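You operate a simulated robot arm through the tools that you are given. There is no shell and no other tool.

You run a simulated robot arm. Do the job below in one go: nothing can be reset, and whatever is moved stays where it is left.

JOB
Put things in order on the top of the island bench. At the end: the grey pad stands where the white lamp cap stood; the orange lamp cap stands where the flat grey sensor stood; the black port cap stands on top of the blue controller; the flat grey sensor is on the narrow brown carton; the white lamp cap stands where the orange lamp cap stood; whatever was shut is shut again. Leave all else as you found it, and nothing knocked over.

The check looks at the end state, three seconds after you hand in, the way a careful person would. Anything else that was tipped, shoved, dropped, spilled or broken makes it a failure. A push-on lid holds only when it is set on centred and level and pressed home; a screw cap is set on level and turned clockwise until tight.

ROBOT AND FRAMES
A 7-joint arm with a two-finger gripper, fixed in place. Base frame: the origin is at the foot of the arm, x ahead of it, y to its left, z up; the work surface is at about z = 0. Lengths are in mm, angles in degrees, forces in N, time in s.
With the tool pointing down near the work surface it reaches from about 160 to 380 mm from the base axis. Its first joint turns from -72.0 to 72.0 degrees. Payload 0.6 kg.
The TCP is the grasp point between the finger pads, 22 mm short of the fingertips. In the tool frame z runs along the fingers and y along their closing line. The gripper opens to 92 mm. The gripper's body begins 65 mm behind the TCP.
Orientation is that of the tool frame in the base frame, as a unit quaternion [w, x, y, z]. With the fingers straight down and closing along the base's y, the tool's x points along the base's -x, its y along +y and its z along -z.

CONTROLS
- The arm moves only by the tool move_arm. Its arguments are lists of equal length, an entry for each row: "xyz": the shift along the tool's x, y, z in units of 250 mm (1.0 is 250 mm), a list of three; "delta_rot": the turn, a rotation vector about the tool's x, y, z in units of 45 degrees (1.0 is 45 degrees), a list of three. In form: {"xyz": [[x, y, z], ...], "delta_rot": [[rx, ry, rz], ...]}. A call has 1 to 20 rows; each row is the pose to reach, as a shift and turn from the pose commanded when the call began, along the tool's axes at that moment. "gripper" is the opening, from 0 (shut) to 1 (fully open), set as the call begins (left out, the last holds). A call with a number of a shift or a turn outside -1 to 1 is refused whole. Rows are played at 5 a second. More than 50 mm and 8.6 degrees between two rows, or a gripper value outside its range, and nothing of the call is played. Where a pose cannot be reached the arm comes as near as it can. A force on the tool above 40 N (or 10 N above the force at the start of the call, whichever is more), or a blocked arm, ends the call early, and 0.2 s more pass. The fingers move at their own pace and stop on an object; they squeeze with about 26 N. The grip force told is the motor's: it shows also when the fingers shut on nothing. Time passes only in rows, and 0.2 s behind the last, so rows that repeat a pose let the fingers close. The reply holds the time, the measured pose of the TCP, the force on the tool along the base axes, the opening and the grip force, in the units named above and with some noise, with the torque about the TCP (base axes, N m) and any sound that the robot's microphone picked up, and new pictures: "pictures" is both (left out), scene, wrist or none.
- Cameras (640 x 400 px; columns grow to the right, rows downward): "scene" is fixed at [48.5, -271.8, 398.8]; the picture's right is [0.82, -0.57, 0.00], its down [-0.36, -0.53, -0.77] and it looks along [0.43, 0.63, -0.64] (base axes); focal length 214 px, centre (320, 200). "wrist" rides on the gripper at [71, 19, -102] in the tool frame; the picture's right is [-0.26, 0.97, 0.00], its down [-0.75, -0.20, -0.63] and it looks along [-0.60, -0.16, 0.78] (tool axes); focal length 280 px, centre (320, 200). There is no depth. A picture from a camera that has moved, and an enlarged one, comes with that camera's place and axes in the base frame and with its lens.
- close_up(camera, box): a new picture of the part [left, top, right, bottom] of that camera's present view, enlarged. No time passes.
- finish_job(): hands the job in; it is judged then, once.

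Places have to be worked out from the pictures, the camera data and where the tool is seen. Open the gripper and draw the arm clear of the work before you hand the job in, unless the task says otherwise.

The tools are called by a JSON object that holds its "name" and its "arguments". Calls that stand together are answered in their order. move_arm: Moves the arm, as the interface text tells. Its arguments: {"type":"object","properties":{"xyz":{"type":"array"},"delta_rot":{"type":"array"},"gripper":{"type":"number"},"pictures":{"type":"string","enum":["both","scene","wrist","none"]}},"required":["xyz","delta_rot"]} The other tools are called the same way: close_up (camera, box) takes an enlarged picture of a part of a camera's view; finish_job () hands the job in.

At the start:

```text
time: 0.0
eef_pos: [255.3, 24.6, 284.9]
tcp_rot: [0.0, 0.0, 1.0, 0.0]
ft_force: [-0.2, -1.2, 0.6]
ft_torque: [0.01, 0.0, -0.03]
width: 91.9
finger_force: 0.1
```

scene: 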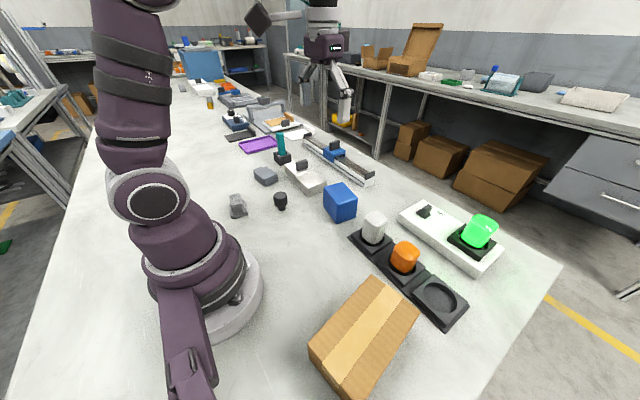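
wrist: 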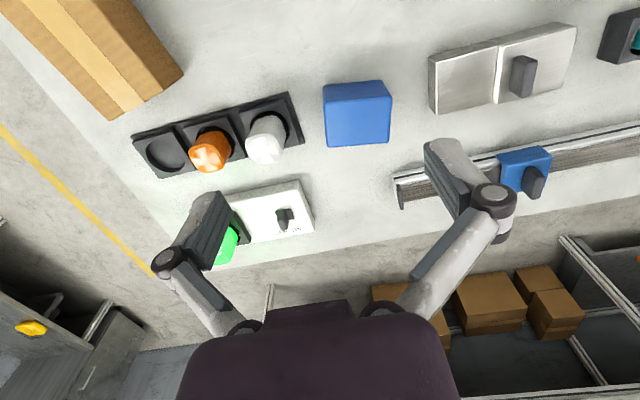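

I start by looking closer at the bench items to identify each named object before moving anything.

{"name": "close_up", "arguments": {"camera": "scene", "box": [200, 140, 360, 240]}}

{"name": "close_up", "arguments": {"camera": "scene", "box": [320, 180, 520, 340]}}

{"name": "close_up", "arguments": {"camera": "scene", "box": [200, 80, 400, 200]}}

{"name": "close_up", "arguments": {"camera": "wrist", "box": [120, 60, 440, 280]}}

```text
4.00 times, centred on (280, 190) of scene
camera zoom: at [48.5, -271.8, 398.8], right [0.82, -0.57, 0.0], down [-0.36, -0.53, -0.77], along [0.43, 0.63, -0.64], focal length 858 px, centre (480, 240)
```

zoom: 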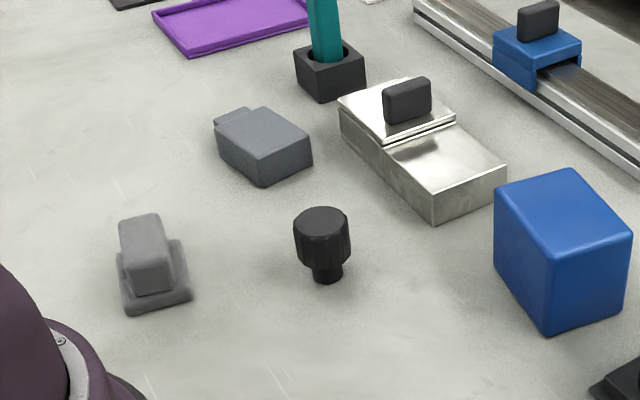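

```text
2.50 times, centred on (420, 260) of scene
camera zoom: at [48.5, -271.8, 398.8], right [0.82, -0.57, 0.0], down [-0.36, -0.53, -0.77], along [0.43, 0.63, -0.64], focal length 536 px, centre (70, 50)
```

zoom: 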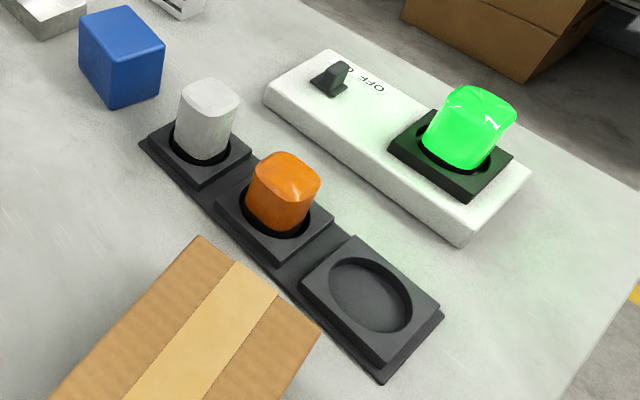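

```text
3.20 times, centred on (300, 140) of scene
camera zoom: at [48.5, -271.8, 398.8], right [0.82, -0.57, 0.0], down [-0.36, -0.53, -0.77], along [0.43, 0.63, -0.64], focal length 686 px, centre (384, 392)
```

zoom: 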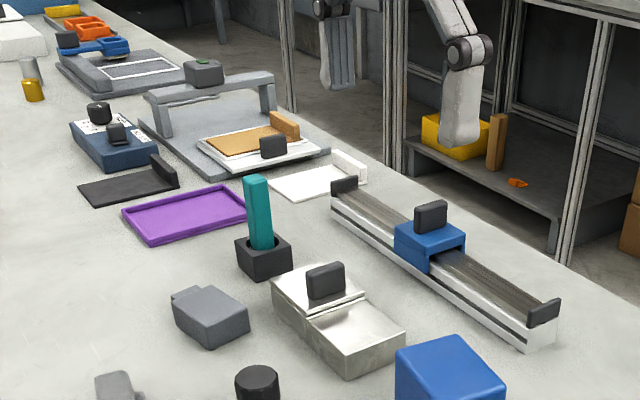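

```text
1.82 times, centred on (280, 170) of wrist
camera zoom: at [183.8, 42.0, 386.6], right [0.26, 0.97, 0.0], down [0.75, -0.2, 0.63], along [0.6, -0.16, -0.78], focal length 510 px, centre (393, 254)
```

zoom: 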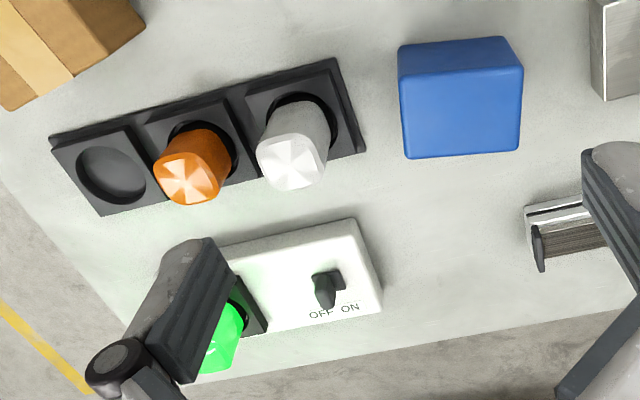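

The scene shows the black port cap near (206,145), a darker flat grey block near (223,290), a lighter grey stepped piece near (107,207), the blue controller near (350,75) and the carton near (155,-225). I move high and yaw the tool to view the left side of the bench with the wrist camera.

{"name": "move_arm", "arguments": {"xyz": [[0.05, 0.037, 0], [0.1, 0.074, 0], [0.15, 0.111, 0], [0.2, 0.148, 0], [0.25, 0.185, 0], [0.301, 0.2216, 0], [0.301, 0.2216, 0]], "delta_rot": [[0, 0, -0.167], [0, 0, -0.333], [0, 0, -0.5], [0, 0, -0.667], [0, 0, -0.833], [0, 0, -1.0], [0, 0, -1.0]], "gripper": 1}}

```text
time: 1.6
eef_pos: [179.3, 78.3, 286.5]
tcp_rot: [0.001, -0.384, 0.923, 0.0]
ft_force: [0.9, 0.3, -0.2]
ft_torque: [0.0, 0.0, -0.01]
width: 92.0
finger_force: 0.0
camera wrist: at [115.7, 41.3, 387.2], right [-0.5, 0.87, 0.0], down [0.68, 0.39, 0.63], along [0.54, 0.31, -0.78], focal length 280 px, centre (320, 200)
```

scene: 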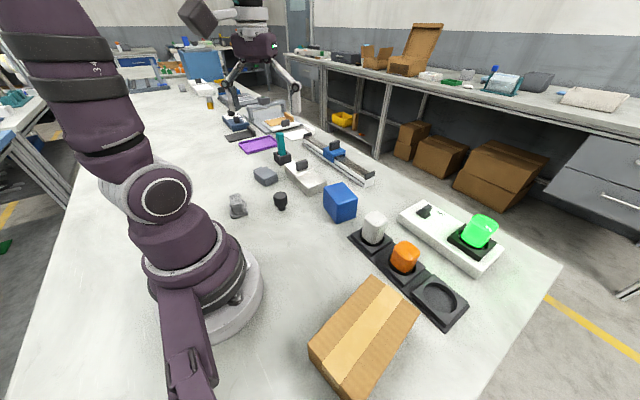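
wrist: 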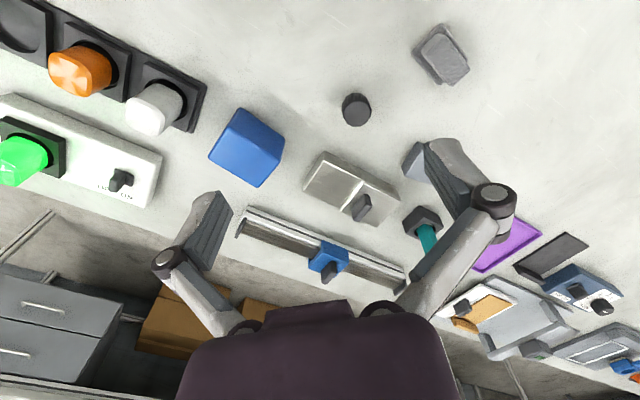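

The view now covers the steel box and the black cap; the flat grey block is hidden behind a finger. I zoom into these parts.

{"name": "close_up", "arguments": {"camera": "wrist", "box": [280, 10, 500, 150]}}

{"name": "close_up", "arguments": {"camera": "wrist", "box": [190, 90, 430, 240]}}

{"name": "close_up", "arguments": {"camera": "wrist", "box": [0, 0, 240, 200]}}

```text
2.86 times, centred on (390, 80) of wrist
camera zoom: at [115.7, 41.3, 387.2], right [-0.5, 0.87, 0.0], down [0.68, 0.39, 0.63], along [0.54, 0.31, -0.78], focal length 801 px, centre (120, 543)
```

zoom: 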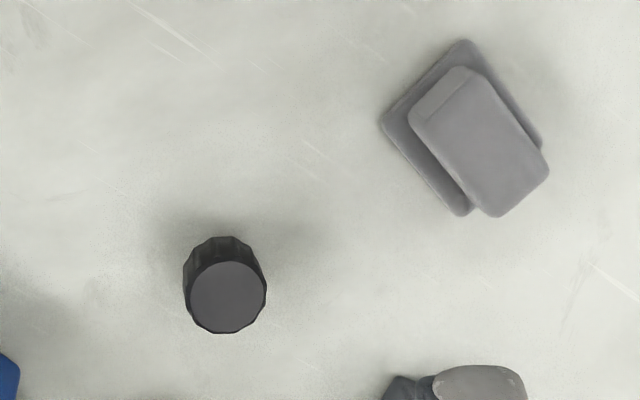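

```text
2.67 times, centred on (310, 165) of wrist
camera zoom: at [115.7, 41.3, 387.2], right [-0.5, 0.87, 0.0], down [0.68, 0.39, 0.63], along [0.54, 0.31, -0.78], focal length 748 px, centre (347, 293)
```

zoom: 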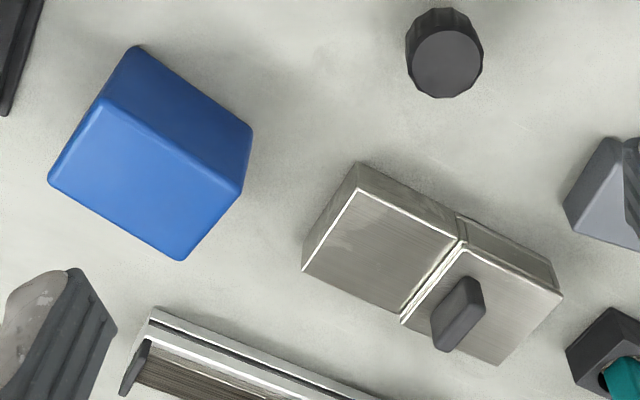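

```text
2.00 times, centred on (120, 100) of wrist
camera zoom: at [115.7, 41.3, 387.2], right [-0.5, 0.87, 0.0], down [0.68, 0.39, 0.63], along [0.54, 0.31, -0.78], focal length 561 px, centre (720, 400)
```

zoom: 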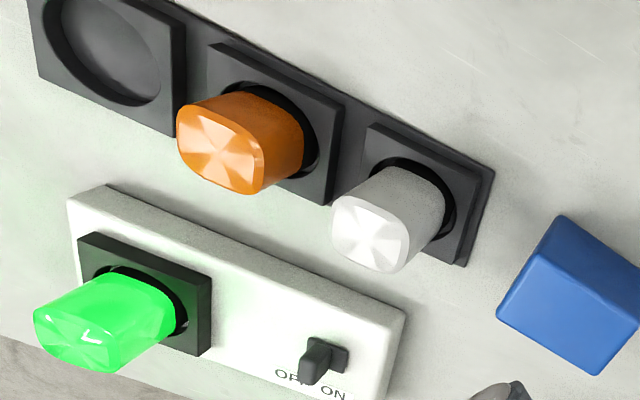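

The light-grey stepped piece is a plate with a block on it, and the steel box has a lid half with a handle. I yaw a further 45° to see the flat grey block and anything hidden on the left.

{"name": "move_arm", "arguments": {"xyz": [[0.028, -0.019, 0], [0.057, -0.038, 0], [0.085, -0.057, 0], [0.113, -0.075, 0], [0.142, -0.094, 0], [0.17, -0.113, 0], [0.17, -0.113, 0]], "delta_rot": [[0, 0, -0.167], [0, 0, -0.333], [0, 0, -0.5], [0, 0, -0.667], [0, 0, -0.833], [0, 0, -1.0], [0, 0, -1.0]]}}

```text
time: 3.2
eef_pos: [170.0, 28.8, 286.3]
tcp_rot: [0.0, 0.708, -0.707, 0.0]
ft_force: [-0.3, 0.0, 0.4]
ft_torque: [-0.01, 0.02, -0.04]
width: 92.0
finger_force: 0.2
camera wrist: at [150.5, -43.2, 386.6], right [-0.97, 0.26, 0.0], down [0.2, 0.75, 0.62], along [0.16, 0.6, -0.78], focal length 280 px, centre (320, 200)
```

scene: 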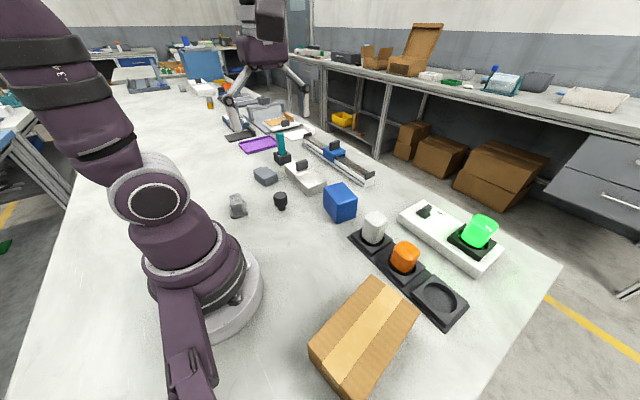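
wrist: 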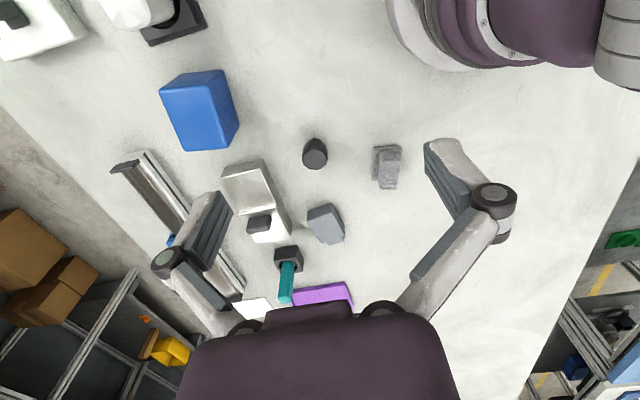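

{"name": "close_up", "arguments": {"camera": "wrist", "box": [210, 110, 430, 250]}}

{"name": "close_up", "arguments": {"camera": "wrist", "box": [290, 120, 410, 200]}}

{"name": "close_up", "arguments": {"camera": "wrist", "box": [290, 180, 370, 250]}}

```text
2.86 times, centred on (320, 180) of wrist
camera zoom: at [150.5, -43.2, 386.6], right [-0.97, 0.26, 0.0], down [0.2, 0.75, 0.62], along [0.16, 0.6, -0.78], focal length 801 px, centre (320, 257)
```

zoom: 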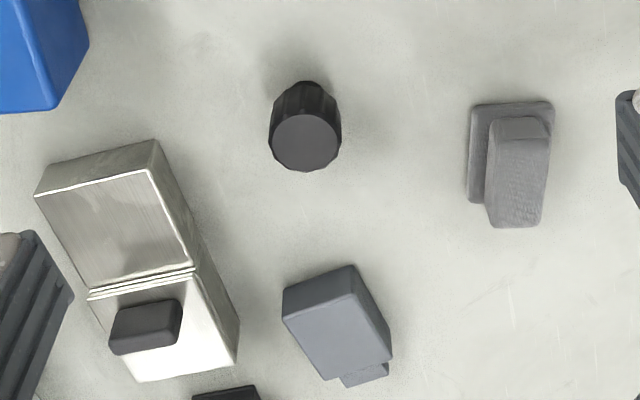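

```text
5.00 times, centred on (350, 160) of wrist
camera zoom: at [150.5, -43.2, 386.6], right [-0.97, 0.26, 0.0], down [0.2, 0.75, 0.62], along [0.16, 0.6, -0.78], focal length 1402 px, centre (170, 400)
```

zoom: 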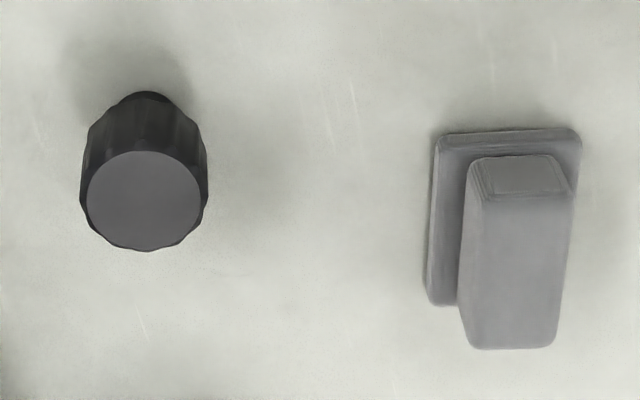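

```text
5.71 times, centred on (330, 215) of wrist
camera zoom: at [150.5, -43.2, 386.6], right [-0.97, 0.26, 0.0], down [0.2, 0.75, 0.62], along [0.16, 0.6, -0.78], focal length 1602 px, centre (263, 114)
```

zoom: 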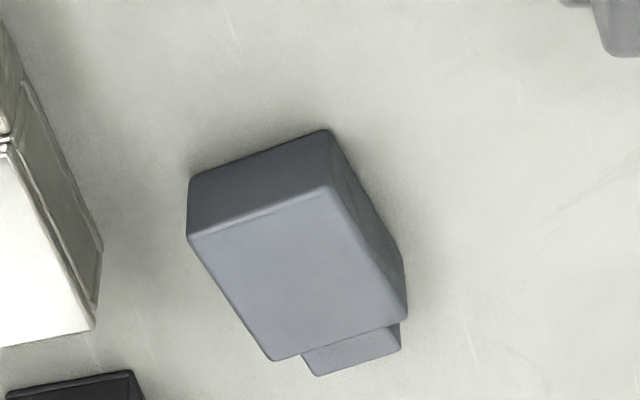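

The light-grey plate with a gripping block near (110,203) is the grey pad, and the darker slab with a stub centred near (231,300) is the flat grey sensor, about 48 x 60 x 25. Next I swing over to look at the lamp rack and carton side.

{"name": "move_arm", "arguments": {"xyz": [[0.047, -0.04, 0], [0.093, -0.08, 0], [0.14, -0.12, 0], [0.187, -0.16, 0], [0.233, -0.2, 0], [0.28, -0.24, 0]], "delta_rot": [[0, 0, 0.167], [0, 0, 0.333], [0, 0, 0.5], [0, 0, 0.667], [0, 0, 0.833], [0, 0, 1.0]], "pictures": "none"}}

{"name": "move_arm", "arguments": {"xyz": [[0.028, -0.047, 0], [0.057, -0.094, 0], [0.085, -0.142, 0], [0.113, -0.189, 0], [0.142, -0.236, 0], [0.17, -0.283, 0], [0.17, -0.283, 0]], "delta_rot": [[0, 0, 0.167], [0, 0, 0.333], [0, 0, 0.5], [0, 0, 0.667], [0, 0, 0.833], [0, 0, 1.0], [0, 0, 1.0]]}}

```text
time: 4.6
eef_pos: [229.4, -41.7, 286.0]
tcp_rot: [0.001, -0.383, 0.924, 0.0]
ft_force: [0.1, 0.5, 0.6]
ft_torque: [-0.01, 0.0, -0.01]
width: 91.9
finger_force: 0.0
```

```text
time: 6.2
eef_pos: [248.2, -121.2, 287.0]
tcp_rot: [0.0, 0.0, 1.0, 0.0]
ft_force: [-0.1, -0.2, -0.2]
ft_torque: [-0.02, 0.01, 0.01]
width: 92.1
finger_force: 0.1
camera wrist: at [178.5, -102.8, 386.7], right [0.26, 0.96, 0.0], down [0.75, -0.21, 0.62], along [0.6, -0.16, -0.78], focal length 280 px, centre (320, 200)
```

scene: 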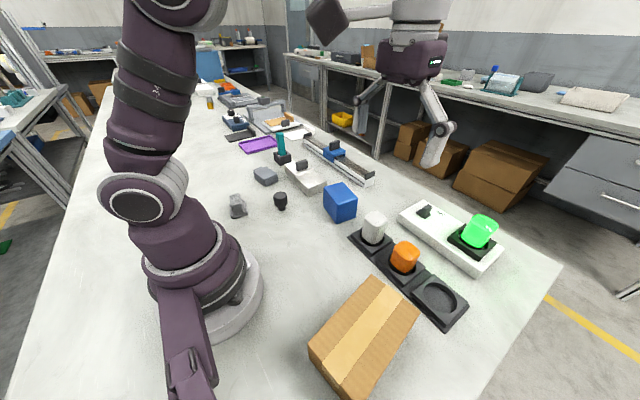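
wrist: 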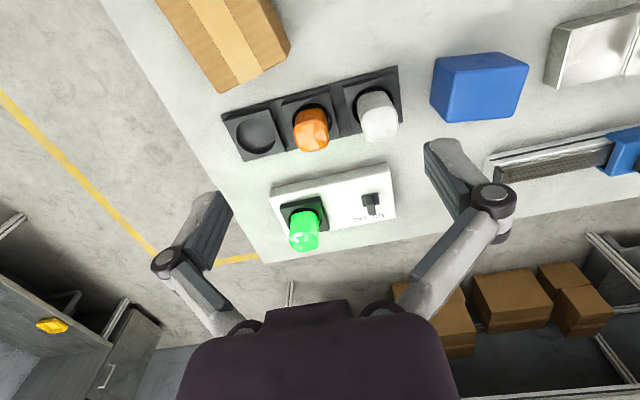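

The rack, switch box and carton edge are in view. I zoom on the rack and carton for measurement.

{"name": "close_up", "arguments": {"camera": "wrist", "box": [210, 40, 430, 180]}}

{"name": "close_up", "arguments": {"camera": "scene", "box": [300, 260, 480, 400]}}

{"name": "close_up", "arguments": {"camera": "scene", "box": [215, 155, 305, 225]}}

```text
2.86 times, centred on (320, 110) of wrist
camera zoom: at [178.5, -102.8, 386.7], right [0.26, 0.96, 0.0], down [0.75, -0.21, 0.62], along [0.6, -0.16, -0.78], focal length 801 px, centre (320, 457)
```

zoom: 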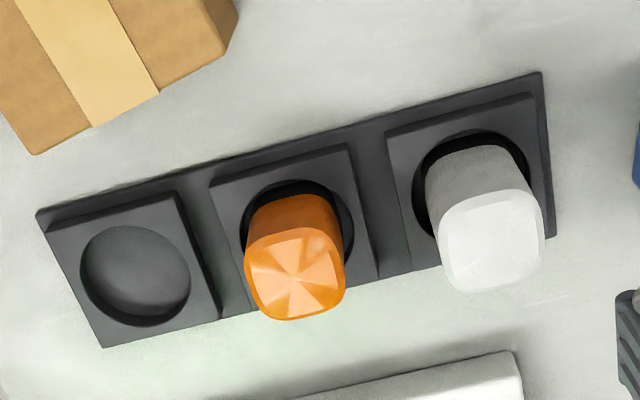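

```text
2.86 times, centred on (390, 330) of scene
camera zoom: at [48.5, -271.8, 398.8], right [0.82, -0.57, 0.0], down [-0.36, -0.53, -0.77], along [0.43, 0.63, -0.64], focal length 613 px, centre (120, -171)
```

zoom: 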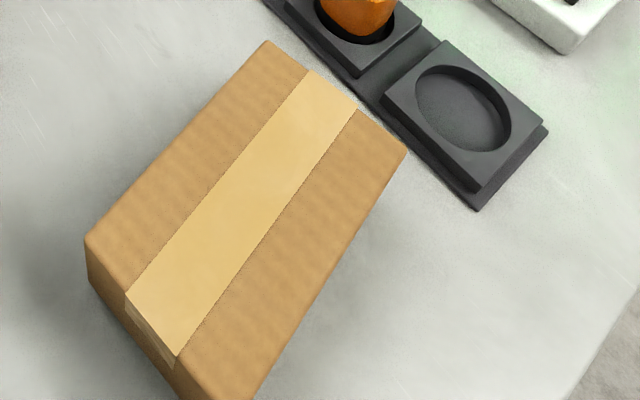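

```text
5.71 times, centred on (260, 190) of scene
camera zoom: at [48.5, -271.8, 398.8], right [0.82, -0.57, 0.0], down [-0.36, -0.53, -0.77], along [0.43, 0.63, -0.64], focal length 1226 px, centre (663, 257)
```

zoom: 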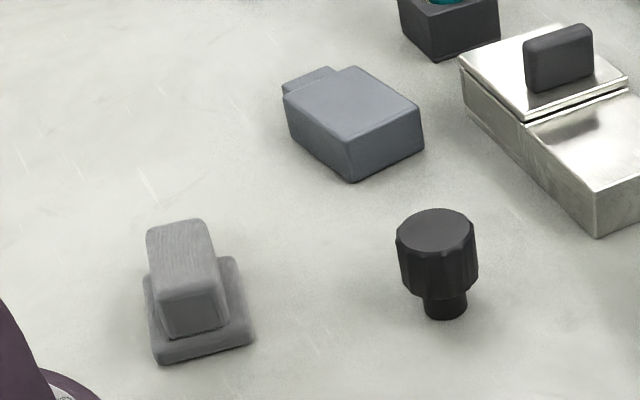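

Estimates: sockets at x≈326 with y≈-69 (white), -154 (orange), -239 (empty); carton about 81 x 142 mm, top z≈80, centred near (166,-212). I start with the sensor and travel high to a viewing pose above it.

{"name": "move_arm", "arguments": {"xyz": [[-0.007, 0.121, 0], [-0.013, 0.242, 0], [-0.02, 0.364, 0], [-0.027, 0.485, 0], [-0.033, 0.606, 0], [-0.04, 0.727, 0]], "delta_rot": [[0, 0, -0.167], [0, 0, -0.333], [0, 0, -0.5], [0, 0, -0.667], [0, 0, -0.833], [0, 0, -1.0]], "pictures": "none", "gripper": 0.75}}

{"name": "move_arm", "arguments": {"xyz": [[-0.071, 0.0985, 0.05], [-0.142, 0.197, 0.1], [-0.213, 0.2955, 0.16], [-0.285, 0.394, 0.22], [-0.356, 0.4925, 0.28], [-0.427, 0.591, 0.34], [-0.427, 0.591, 0.34]], "delta_rot": [[0, 0, -0.167], [0, 0, -0.333], [0, 0, -0.5], [0, 0, -0.667], [0, 0, -0.833], [0, 0, -1.0], [0, 0, -1.0]]}}

```text
time: 7.6
eef_pos: [259.2, 60.4, 286.6]
tcp_rot: [0.0, -0.383, 0.924, 0.0]
ft_force: [0.3, 0.5, -0.2]
ft_torque: [0.04, 0.02, 0.01]
width: 69.1
finger_force: 0.1
```

```text
time: 9.2
eef_pos: [229.8, 241.8, 202.1]
tcp_rot: [0.0, 0.708, -0.706, 0.0]
ft_force: [0.1, 0.4, -0.4]
ft_torque: [0.02, 0.01, 0.02]
width: 69.3
finger_force: 0.1
camera wrist: at [210.6, 170.1, 301.9], right [-0.97, 0.26, 0.0], down [0.2, 0.75, 0.63], along [0.16, 0.6, -0.78], focal length 280 px, centre (320, 200)
```

scene: 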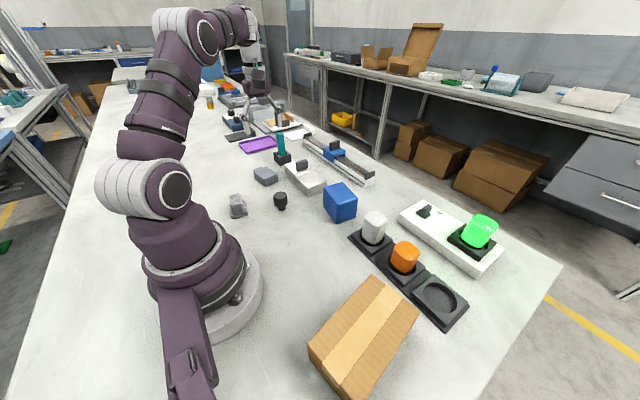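
wrist: 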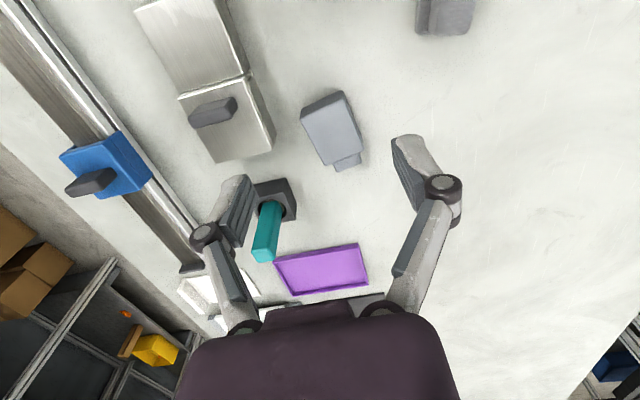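

The sensor is seen clearly from above. I zoom to measure its corners and orientation.

{"name": "close_up", "arguments": {"camera": "wrist", "box": [240, 70, 420, 190]}}

```text
3.33 times, centred on (330, 130) of wrist
camera zoom: at [210.6, 170.1, 301.9], right [-0.97, 0.26, 0.0], down [0.2, 0.75, 0.63], along [0.16, 0.6, -0.78], focal length 935 px, centre (287, 433)
```

zoom: 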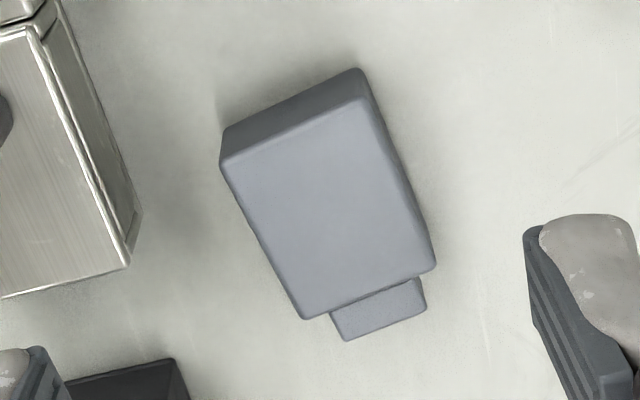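

Measured corners give the sensor centre (230.7,300), long axis at 100.5°, height ≈27. I move above it at z≈75 with the tool yawed to match.

{"name": "move_arm", "arguments": {"xyz": [[-0.054, -0.002, 0.12], [-0.108, -0.004, 0.25], [-0.162, -0.006, 0.375], [-0.216, -0.0084, 0.5], [-0.216, -0.0084, 0.5]], "delta_rot": [[0, 0, -0.058], [0, 0, -0.117], [0, 0, -0.175], [0, 0, -0.233], [0, 0, -0.233]], "pictures": "both"}}

```text
time: 10.4
eef_pos: [233.8, 295.2, 76.6]
tcp_rot: [0.0, 0.769, -0.639, 0.001]
ft_force: [0.0, 0.3, -1.5]
ft_torque: [-0.01, -0.01, 0.0]
width: 69.2
finger_force: 0.1
camera wrist: at [226.6, 221.2, 176.8], right [-1.0, 0.08, 0.0], down [0.06, 0.78, 0.63], along [0.05, 0.62, -0.78], focal length 280 px, centre (320, 200)
```

scene: 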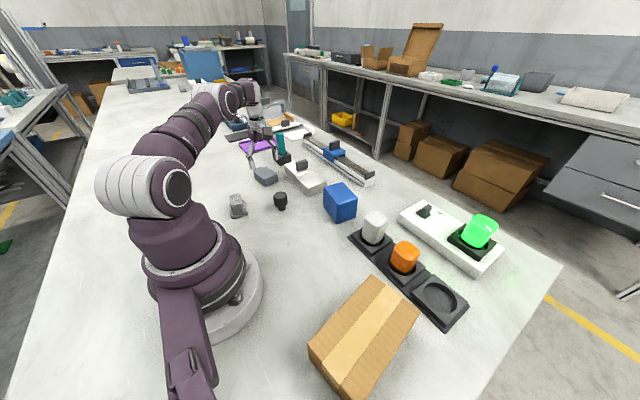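
wrist: 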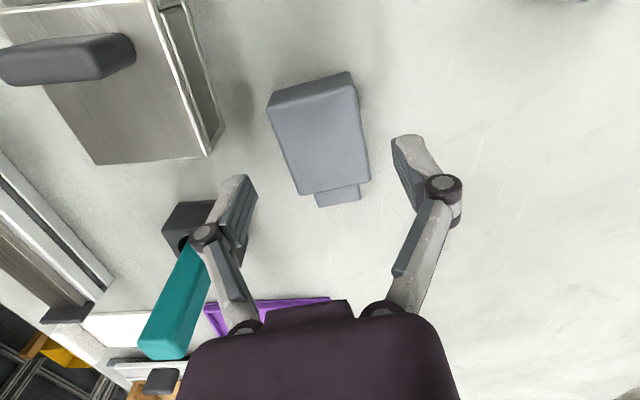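

The sensor sits centred between the fingers. I descend to z≈26 and then close on it.

{"name": "move_arm", "arguments": {"xyz": [[0, 0, 0.07], [0, 0, 0.14], [0, 0, 0.193], [0, 0, 0.193]], "delta_rot": [[0, 0, 0], [0, 0, 0], [0, 0, 0], [0, 0, 0]], "pictures": "wrist"}}

```text
time: 11.4
eef_pos: [231.5, 295.0, 28.6]
tcp_rot: [0.0, 0.769, -0.639, -0.001]
ft_force: [-0.5, -0.8, 0.0]
ft_torque: [-0.03, 0.02, -0.04]
width: 69.0
finger_force: 0.0
camera wrist: at [226.7, 220.5, 128.5], right [-1.0, 0.08, 0.0], down [0.06, 0.78, 0.63], along [0.05, 0.62, -0.78], focal length 280 px, centre (320, 200)
```

wrist: 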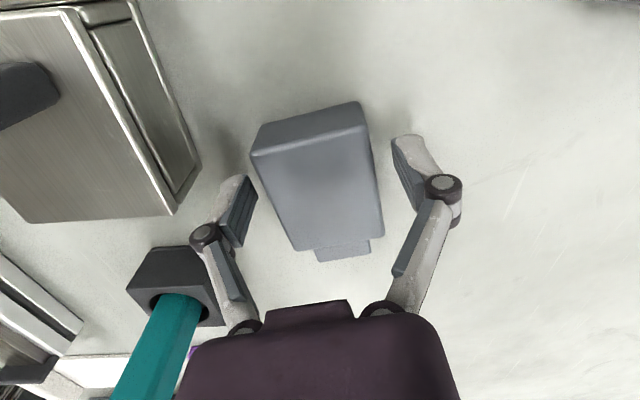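

Fingers straddle the sensor with clearance on both sides; I close the gripper.

{"name": "move_arm", "arguments": {"xyz": [[0, 0, 0], [0, 0, 0], [0, 0, 0], [0, 0, 0], [0, 0, 0]], "delta_rot": [[0, 0, 0], [0, 0, 0], [0, 0, 0], [0, 0, 0], [0, 0, 0]], "gripper": 0, "pictures": "wrist"}}

```text
time: 12.6
eef_pos: [231.7, 293.7, 28.3]
tcp_rot: [0.0, 0.769, -0.639, -0.001]
ft_force: [0.3, -0.5, 1.0]
ft_torque: [-0.04, -0.03, -0.03]
width: 49.2
finger_force: 25.9
camera wrist: at [226.7, 220.5, 128.8], right [-1.0, 0.08, 0.0], down [0.06, 0.78, 0.63], along [0.05, 0.62, -0.78], focal length 280 px, centre (320, 200)
```

wrist: 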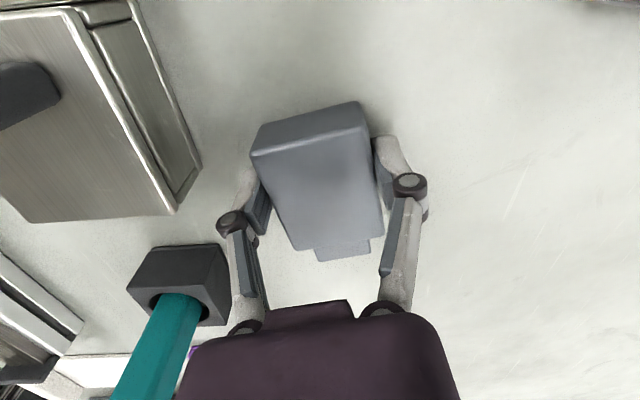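

Grip is firm at 49 mm width. I lift straight up and carry the sensor at z>200 around to the carton side.

{"name": "move_arm", "arguments": {"xyz": [[0, 0, -0.06], [0, 0, -0.2], [0, 0, -0.36], [0, 0, -0.54], [0, 0, -0.732]], "delta_rot": [[0, 0, 0], [0, 0, 0], [0, 0, 0], [0, 0, 0], [0, 0, 0]], "pictures": "wrist"}}

{"name": "move_arm", "arguments": {"xyz": [[0.16, -0.009, -0.013], [0.32, -0.019, -0.027], [0.48, -0.028, -0.04], [0.64, -0.037, -0.053], [0.8, -0.047, -0.067], [0.961, -0.056, -0.08]], "delta_rot": [[0, 0, 0.167], [0, 0, 0.333], [0, 0, 0.5], [0, 0, 0.667], [0, 0, 0.833], [0, 0, 1.0]], "pictures": "none"}}

{"name": "move_arm", "arguments": {"xyz": [[0.152, -0.044, 0.007], [0.304, -0.087, 0.013], [0.456, -0.131, 0.02], [0.607, -0.175, 0.027], [0.759, -0.218, 0.033], [0.911, -0.262, 0.04], [0.911, -0.262, 0.04]], "delta_rot": [[0, 0, 0.165], [0, 0, 0.33], [0, 0, 0.495], [0, 0, 0.66], [0, 0, 0.825], [0, 0, 0.989], [0, 0, 0.989]]}}

```text
time: 13.8
eef_pos: [221.2, 279.3, 204.9]
tcp_rot: [-0.001, 0.769, -0.639, 0.001]
ft_force: [-0.6, -0.3, 0.2]
ft_torque: [-0.02, 0.0, 0.01]
width: 0.0
finger_force: 26.6
out of reach, approached as far as the arm can: row 4, 5
camera wrist: at [215.3, 206.7, 305.9], right [-1.0, 0.08, 0.0], down [0.06, 0.78, 0.62], along [0.05, 0.62, -0.78], focal length 280 px, centre (320, 200)
```

wrist: 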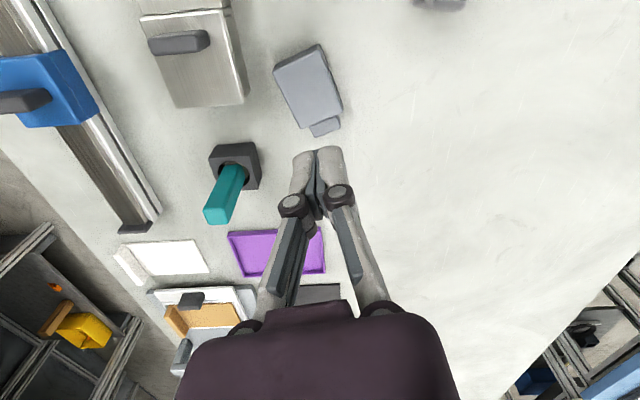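

```text
time: 15.2
eef_pos: [279.2, 47.0, 224.9]
tcp_rot: [0.0, -0.465, 0.886, 0.001]
ft_force: [0.2, 0.2, 0.1]
ft_torque: [0.03, 0.0, 0.0]
width: 0.1
finger_force: 25.9
```

```text
time: 16.8
eef_pos: [204.0, -176.2, 214.5]
tcp_rot: [-0.001, -0.095, 0.996, 0.0]
ft_force: [-0.4, -0.9, -0.5]
ft_torque: [-0.02, 0.0, 0.01]
width: 0.1
finger_force: 25.7
camera wrist: at [131.1, -171.5, 315.0], right [0.07, 1.0, 0.0], down [0.78, -0.06, 0.62], along [0.62, -0.05, -0.78], focal length 280 px, centre (320, 200)
```

scene: 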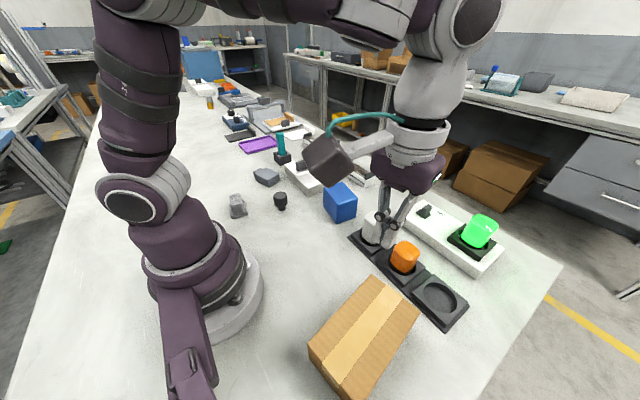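
wrist: 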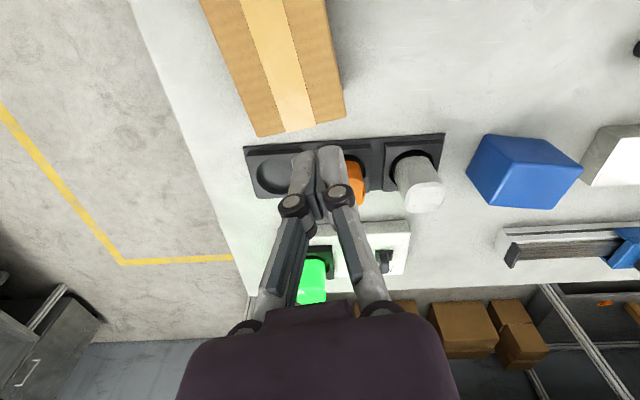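

The sensor slipped out at the start of the lift: the picture shows it still flat on the bench and the gripper shut on nothing. I return to the sensor with an open gripper to look again.

{"name": "move_arm", "arguments": {"xyz": [[-0.078, 0.139, -0.011], [-0.156, 0.278, -0.023], [-0.234, 0.417, -0.034], [-0.312, 0.556, -0.045], [-0.39, 0.695, -0.057], [-0.468, 0.834, -0.068]], "delta_rot": [[0, 0, -0.167], [0, 0, -0.333], [0, 0, -0.5], [0, 0, -0.667], [0, 0, -0.833], [0, 0, -1.0]], "pictures": "none", "gripper": 0.75}}

{"name": "move_arm", "arguments": {"xyz": [[-0.101, 0.11, 0.053], [-0.203, 0.219, 0.107], [-0.304, 0.329, 0.16], [-0.405, 0.439, 0.213], [-0.507, 0.548, 0.267], [-0.608, 0.658, 0.32], [-0.608, 0.658, 0.32]], "delta_rot": [[0, 0, -0.165], [0, 0, -0.33], [0, 0, -0.495], [0, 0, -0.66], [0, 0, -0.825], [0, 0, -0.991], [0, 0, -0.991]]}}

```text
time: 18.2
eef_pos: [279.2, 51.1, 231.1]
tcp_rot: [0.001, -0.47, 0.883, 0.0]
ft_force: [0.2, -0.1, 0.2]
ft_torque: [0.01, -0.02, 0.0]
width: 68.9
finger_force: 0.1
```

```text
time: 19.8
eef_pos: [227.5, 267.8, 149.8]
tcp_rot: [-0.001, 0.77, -0.638, 0.0]
ft_force: [0.7, -0.2, -0.8]
ft_torque: [-0.02, -0.01, 0.0]
width: 69.0
finger_force: 0.0
camera wrist: at [221.9, 193.7, 251.0], right [-1.0, 0.08, 0.0], down [0.06, 0.78, 0.63], along [0.05, 0.62, -0.78], focal length 280 px, centre (320, 200)
```

scene: 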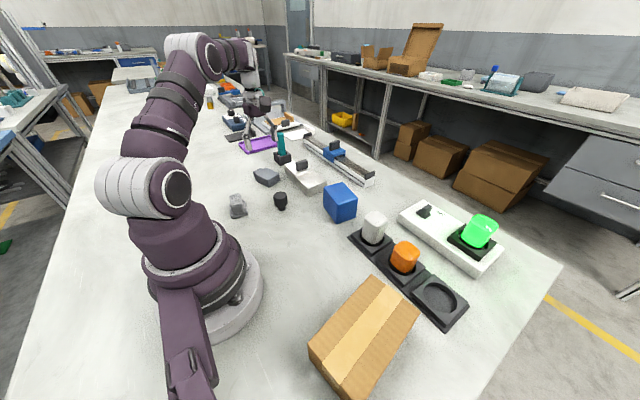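
wrist: 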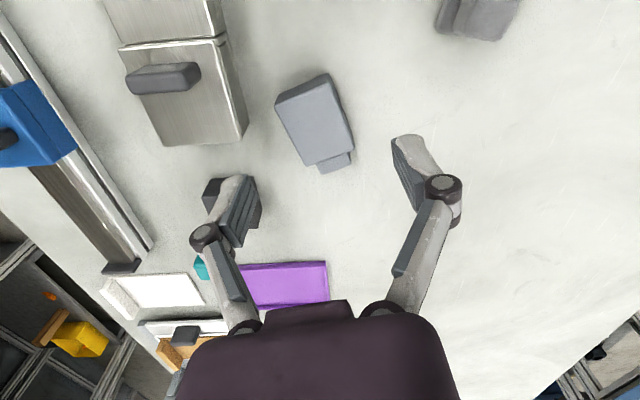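

{"name": "close_up", "arguments": {"camera": "wrist", "box": [240, 60, 400, 180]}}

{"name": "close_up", "arguments": {"camera": "scene", "box": [225, 150, 305, 210]}}

```text
3.33 times, centred on (320, 120) of wrist
camera zoom: at [221.9, 193.7, 251.0], right [-1.0, 0.08, 0.0], down [0.06, 0.78, 0.63], along [0.05, 0.62, -0.78], focal length 935 px, centre (320, 467)
```

zoom: 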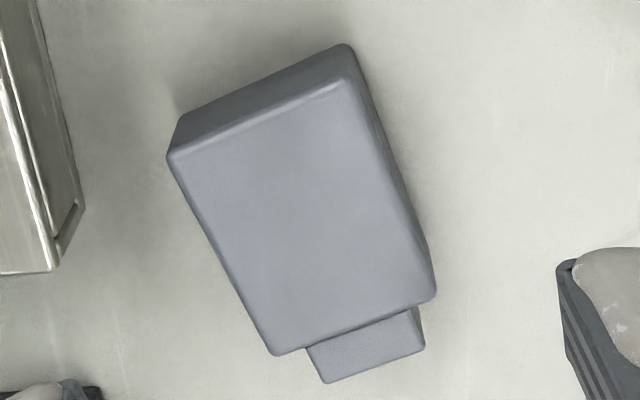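

```text
6.67 times, centred on (265, 180) of scene
camera zoom: at [48.5, -271.8, 398.8], right [0.82, -0.57, 0.0], down [-0.36, -0.53, -0.77], along [0.43, 0.63, -0.64], focal length 1430 px, centre (687, 333)
```

zoom: 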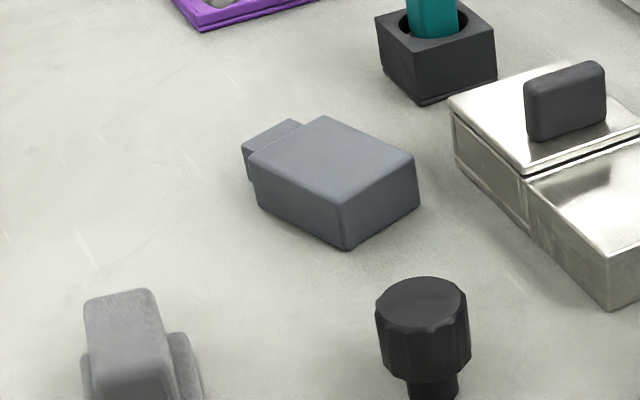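

The sensor was dragged slightly: now centred at about (232.6,294) with its long axis at 108.7°; still flat and upright. I line up again over its centre with the matching yaw and will grip deeper and lift slowly.

{"name": "move_arm", "arguments": {"xyz": [[-0.034, -0.013, 0.1], [-0.068, -0.027, 0.2], [-0.102, -0.04, 0.28], [-0.102, -0.04, 0.34], [-0.102, -0.04, 0.34]], "delta_rot": [[0, 0, -0.06], [0, 0, -0.12], [0, 0, -0.18], [0, 0, -0.18], [0, 0, -0.18]], "pictures": "wrist"}}

```text
time: 21.0
eef_pos: [233.6, 296.1, 66.7]
tcp_rot: [0.0, 0.813, -0.583, 0.0]
ft_force: [0.3, -0.4, -0.9]
ft_torque: [-0.03, 0.02, -0.04]
width: 68.9
finger_force: 0.1
camera wrist: at [237.1, 221.0, 166.9], right [-1.0, -0.06, 0.0], down [-0.05, 0.78, 0.62], along [-0.04, 0.62, -0.78], focal length 280 px, centre (320, 200)
```

wrist: 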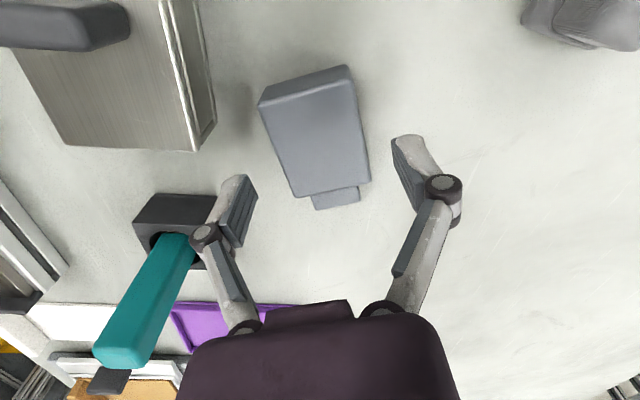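

Alignment is good (sensor centred on column 320). I descend so the fingertips are about 1–2 mm above the bench and close.

{"name": "move_arm", "arguments": {"xyz": [[0, 0, 0.06], [0, 0, 0.12], [0, 0, 0.165], [0, 0, 0.165]], "delta_rot": [[0, 0, 0], [0, 0, 0], [0, 0, 0], [0, 0, 0]], "pictures": "none"}}

{"name": "move_arm", "arguments": {"xyz": [[0, 0, 0], [0, 0, 0], [0, 0, 0], [0, 0, 0], [0, 0, 0], [0, 0, 0]], "delta_rot": [[0, 0, 0], [0, 0, 0], [0, 0, 0], [0, 0, 0], [0, 0, 0], [0, 0, 0]], "gripper": 0, "pictures": "wrist"}}

```text
time: 22.0
eef_pos: [232.7, 294.8, 26.2]
tcp_rot: [0.0, 0.812, -0.583, 0.0]
ft_force: [0.4, -0.2, -0.4]
ft_torque: [0.0, -0.02, 0.0]
width: 69.2
finger_force: 0.1
```

```text
time: 23.4
eef_pos: [232.8, 294.3, 26.8]
tcp_rot: [0.0, 0.813, -0.583, 0.001]
ft_force: [1.2, 0.5, 6.5]
ft_torque: [0.01, -0.02, -0.01]
width: 49.3
finger_force: 26.0
camera wrist: at [237.2, 221.1, 126.1], right [-1.0, -0.06, 0.0], down [-0.05, 0.78, 0.63], along [-0.04, 0.62, -0.78], focal length 280 px, centre (320, 200)
```

wrist: 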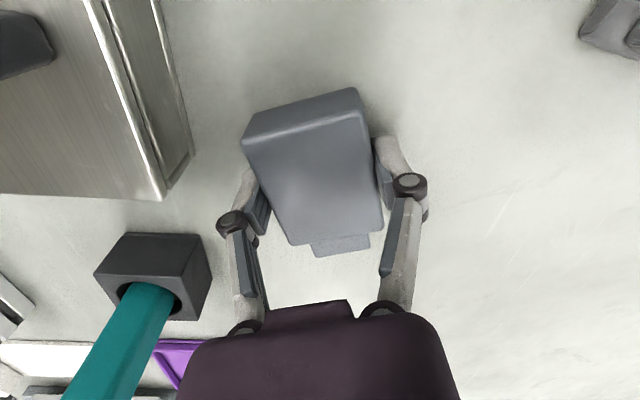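

Gripped at 49.3 mm with about 6 N upward on the tool. I lift only ~15 mm slowly and check whether the sensor comes along.

{"name": "move_arm", "arguments": {"xyz": [[0, 0, -0.006], [0, 0, -0.012], [0, 0, -0.02], [0, 0, -0.028], [0, 0, -0.038], [0, 0, -0.05], [0, 0, -0.06], [0, 0, -0.06]], "delta_rot": [[0, 0, 0], [0, 0, 0], [0, 0, 0], [0, 0, 0], [0, 0, 0], [0, 0, 0], [0, 0, 0], [0, 0, 0]], "pictures": "wrist"}}

```text
time: 25.2
eef_pos: [233.0, 295.5, 40.4]
tcp_rot: [0.0, 0.813, -0.583, 0.0]
ft_force: [-1.0, 0.6, -0.7]
ft_torque: [0.02, 0.0, 0.03]
width: 49.6
finger_force: 25.6
camera wrist: at [237.1, 220.8, 140.8], right [-1.0, -0.06, 0.0], down [-0.05, 0.78, 0.62], along [-0.04, 0.62, -0.78], focal length 280 px, centre (320, 200)
```

wrist: 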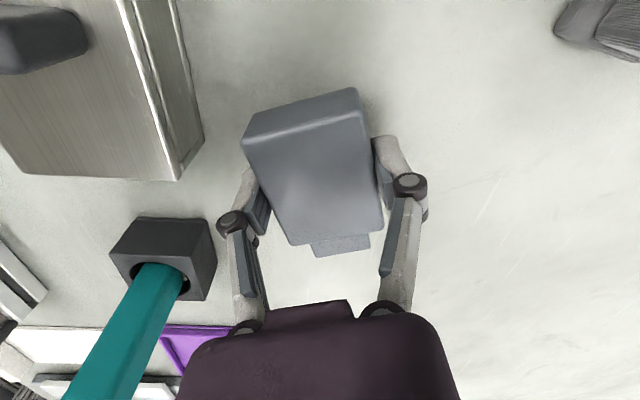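

The sensor is now held and lifted (it stayed fixed in the view while the bench moved). I continue with a smooth, slow lift and a slight retraction.

{"name": "move_arm", "arguments": {"xyz": [[0.0, 0, -0.006], [0.002, 0, -0.019], [0.005, 0, -0.038], [0.01, 0, -0.064], [0.018, 0, -0.096], [0.028, 0, -0.134], [0.039, 0, -0.179], [0.049, 0, -0.224], [0.059, 0, -0.269], [0.07, 0, -0.32], [0.081, 0, -0.371], [0.091, 0, -0.416], [0.101, 0, -0.461], [0.111, 0, -0.506], [0.119, 0, -0.544], [0.126, 0, -0.576], [0.132, 0, -0.602], [0.136, 0, -0.621], [0.139, 0, -0.634], [0.14, 0, -0.64]], "delta_rot": [[0, 0, 0], [0, 0, 0], [0, 0, 0], [0, 0, 0], [0, 0, 0], [0, 0, 0], [0, 0, 0], [0, 0, 0], [0, 0, 0], [0, 0, 0], [0, 0, 0], [0, 0, 0], [0, 0, 0], [0, 0, 0], [0, 0, 0], [0, 0, 0], [0, 0, 0], [0, 0, 0], [0, 0, 0], [0, 0, 0]], "pictures": "wrist"}}

```text
time: 29.4
eef_pos: [243.5, 262.1, 200.6]
tcp_rot: [0.0, 0.813, -0.583, 0.001]
ft_force: [0.2, 0.4, -0.9]
ft_torque: [-0.04, 0.0, 0.01]
width: 49.9
finger_force: 26.1
camera wrist: at [248.2, 187.9, 300.9], right [-1.0, -0.06, 0.0], down [-0.05, 0.78, 0.62], along [-0.04, 0.62, -0.78], focal length 280 px, centre (320, 200)
```

wrist: 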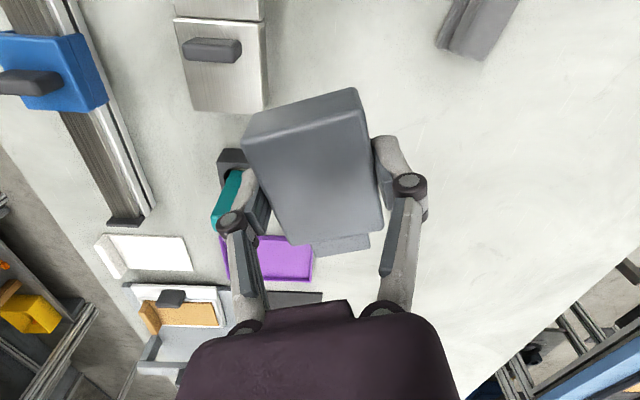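

Still held without slip. I swing smoothly around to the carton in three ramped segments.

{"name": "move_arm", "arguments": {"xyz": [[0.012, -0.001, -0.002], [0.043, -0.002, -0.006], [0.091, -0.005, -0.012], [0.152, -0.008, -0.02], [0.219, -0.012, -0.029], [0.292, -0.016, -0.038], [0.365, -0.02, -0.048], [0.432, -0.023, -0.057], [0.492, -0.027, -0.065], [0.547, -0.03, -0.072], [0.584, -0.032, -0.077], [0.608, -0.033, -0.08]], "delta_rot": [[0, 0, 0.014], [0, 0, 0.051], [0, 0, 0.109], [0, 0, 0.181], [0, 0, 0.261], [0, 0, 0.348], [0, 0, 0.434], [0, 0, 0.514], [0, 0, 0.586], [0, 0, 0.652], [0, 0, 0.695], [0, 0, 0.724]], "pictures": "wrist"}}

{"name": "move_arm", "arguments": {"xyz": [[0.013, -0.002, 0], [0.044, -0.008, 0], [0.095, -0.017, 0], [0.158, -0.029, 0], [0.227, -0.041, 0], [0.303, -0.055, 0], [0.379, -0.069, 0], [0.448, -0.082, 0], [0.511, -0.093, 0], [0.568, -0.104, 0], [0.606, -0.11, 0], [0.631, -0.115, 0]], "delta_rot": [[0, 0, 0.014], [0, 0, 0.051], [0, 0, 0.109], [0, 0, 0.181], [0, 0, 0.261], [0, 0, 0.348], [0, 0, 0.434], [0, 0, 0.514], [0, 0, 0.586], [0, 0, 0.652], [0, 0, 0.695], [0, 0, 0.724]], "pictures": "wrist"}}

{"name": "move_arm", "arguments": {"xyz": [[0.014, -0.003, 0], [0.05, -0.01, 0], [0.108, -0.022, 0], [0.18, -0.037, 0], [0.258, -0.053, 0], [0.345, -0.07, 0], [0.431, -0.088, 0], [0.51, -0.104, 0], [0.582, -0.118, 0], [0.646, -0.131, 0], [0.689, -0.14, 0], [0.718, -0.146, 0], [0.718, -0.146, 0]], "delta_rot": [[0, 0, 0.014], [0, 0, 0.051], [0, 0, 0.108], [0, 0, 0.18], [0, 0, 0.26], [0, 0, 0.347], [0, 0, 0.433], [0, 0, 0.513], [0, 0, 0.585], [0, 0, 0.65], [0, 0, 0.693], [0, 0, 0.722], [0, 0, 0.722]], "pictures": "both"}}

```text
time: 32.0
eef_pos: [301.9, 119.9, 220.8]
tcp_rot: [0.0, -0.617, 0.787, -0.001]
ft_force: [-0.5, 0.6, -1.6]
ft_torque: [-0.04, 0.01, -0.02]
width: 49.3
finger_force: 26.1
camera wrist: at [264.6, 55.6, 320.7], right [-0.87, 0.49, 0.0], down [0.38, 0.68, 0.63], along [0.3, 0.55, -0.78], focal length 280 px, centre (320, 200)
```

wrist: 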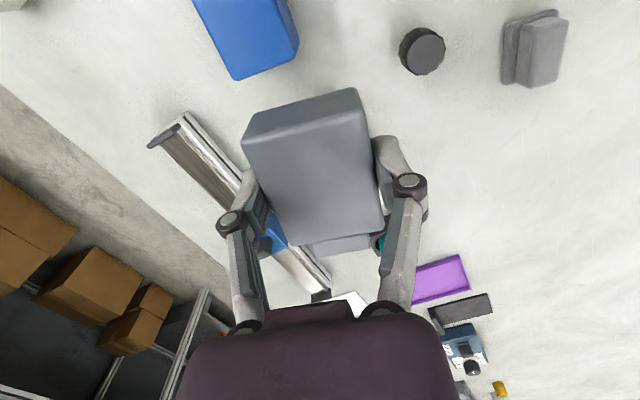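

```text
time: 34.6
eef_pos: [290.2, -40.1, 219.5]
tcp_rot: [0.001, -0.37, 0.929, 0.0]
ft_force: [0.2, 0.1, -1.4]
ft_torque: [0.0, -0.03, -0.01]
width: 49.5
finger_force: 26.6
camera wrist: at [226.4, -75.4, 320.4], right [-0.47, 0.88, 0.0], down [0.69, 0.37, 0.62], along [0.55, 0.3, -0.78], focal length 280 px, centre (320, 200)
```

wrist: 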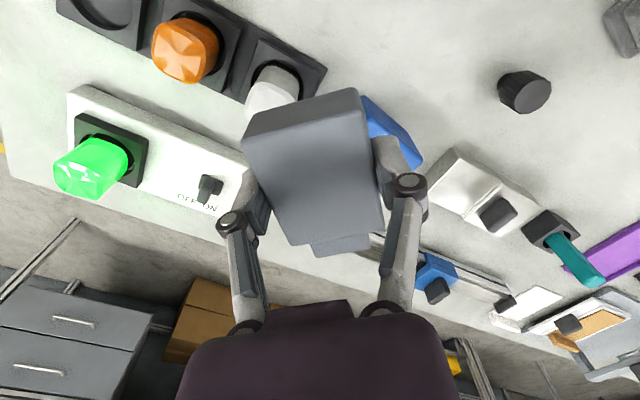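

```text
time: 37.4
eef_pos: [185.7, -189.4, 220.9]
tcp_rot: [0.0, -0.096, 0.995, 0.0]
ft_force: [-0.1, -0.2, -2.0]
ft_torque: [-0.01, 0.03, -0.02]
width: 49.5
finger_force: 26.1
camera wrist: at [112.1, -184.9, 320.6], right [0.07, 1.0, 0.0], down [0.78, -0.06, 0.63], along [0.62, -0.04, -0.78], focal length 280 px, centre (320, 200)
```

scene: 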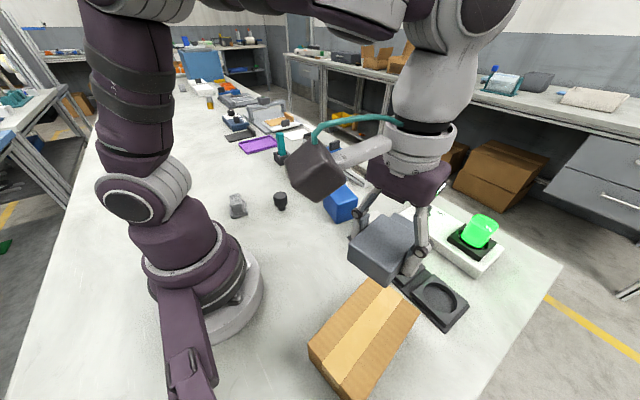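
wrist: 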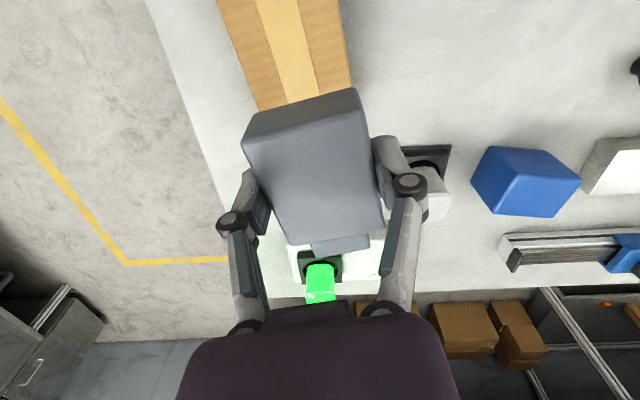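

The sensor is carried safely and hovers near the carton. I zoom in on the carton in the wrist view to refine its top centre.

{"name": "close_up", "arguments": {"camera": "wrist", "box": [190, 0, 390, 125]}}

{"name": "close_up", "arguments": {"camera": "scene", "box": [290, 200, 490, 400]}}

```text
3.20 times, centred on (290, 62) of wrist
camera zoom: at [112.1, -184.9, 320.6], right [0.07, 1.0, 0.0], down [0.78, -0.06, 0.63], along [0.62, -0.04, -0.78], focal length 897 px, centre (416, 640)
```

zoom: 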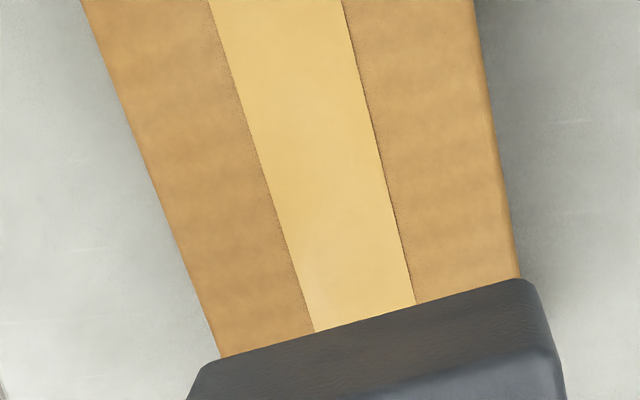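

```text
2.00 times, centred on (390, 300) of scene
camera zoom: at [48.5, -271.8, 398.7], right [0.82, -0.57, 0.0], down [-0.36, -0.53, -0.77], along [0.43, 0.63, -0.64], focal length 429 px, centre (180, 0)
```

zoom: 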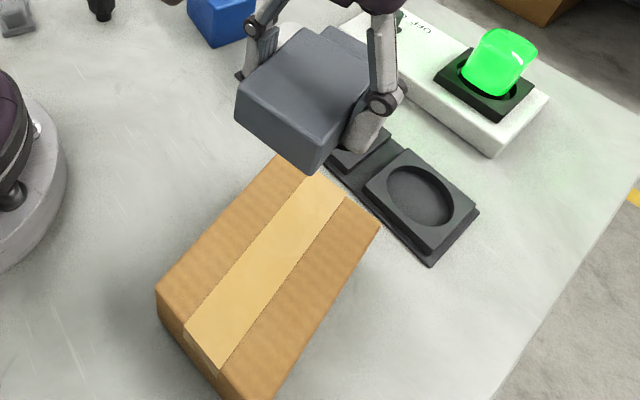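

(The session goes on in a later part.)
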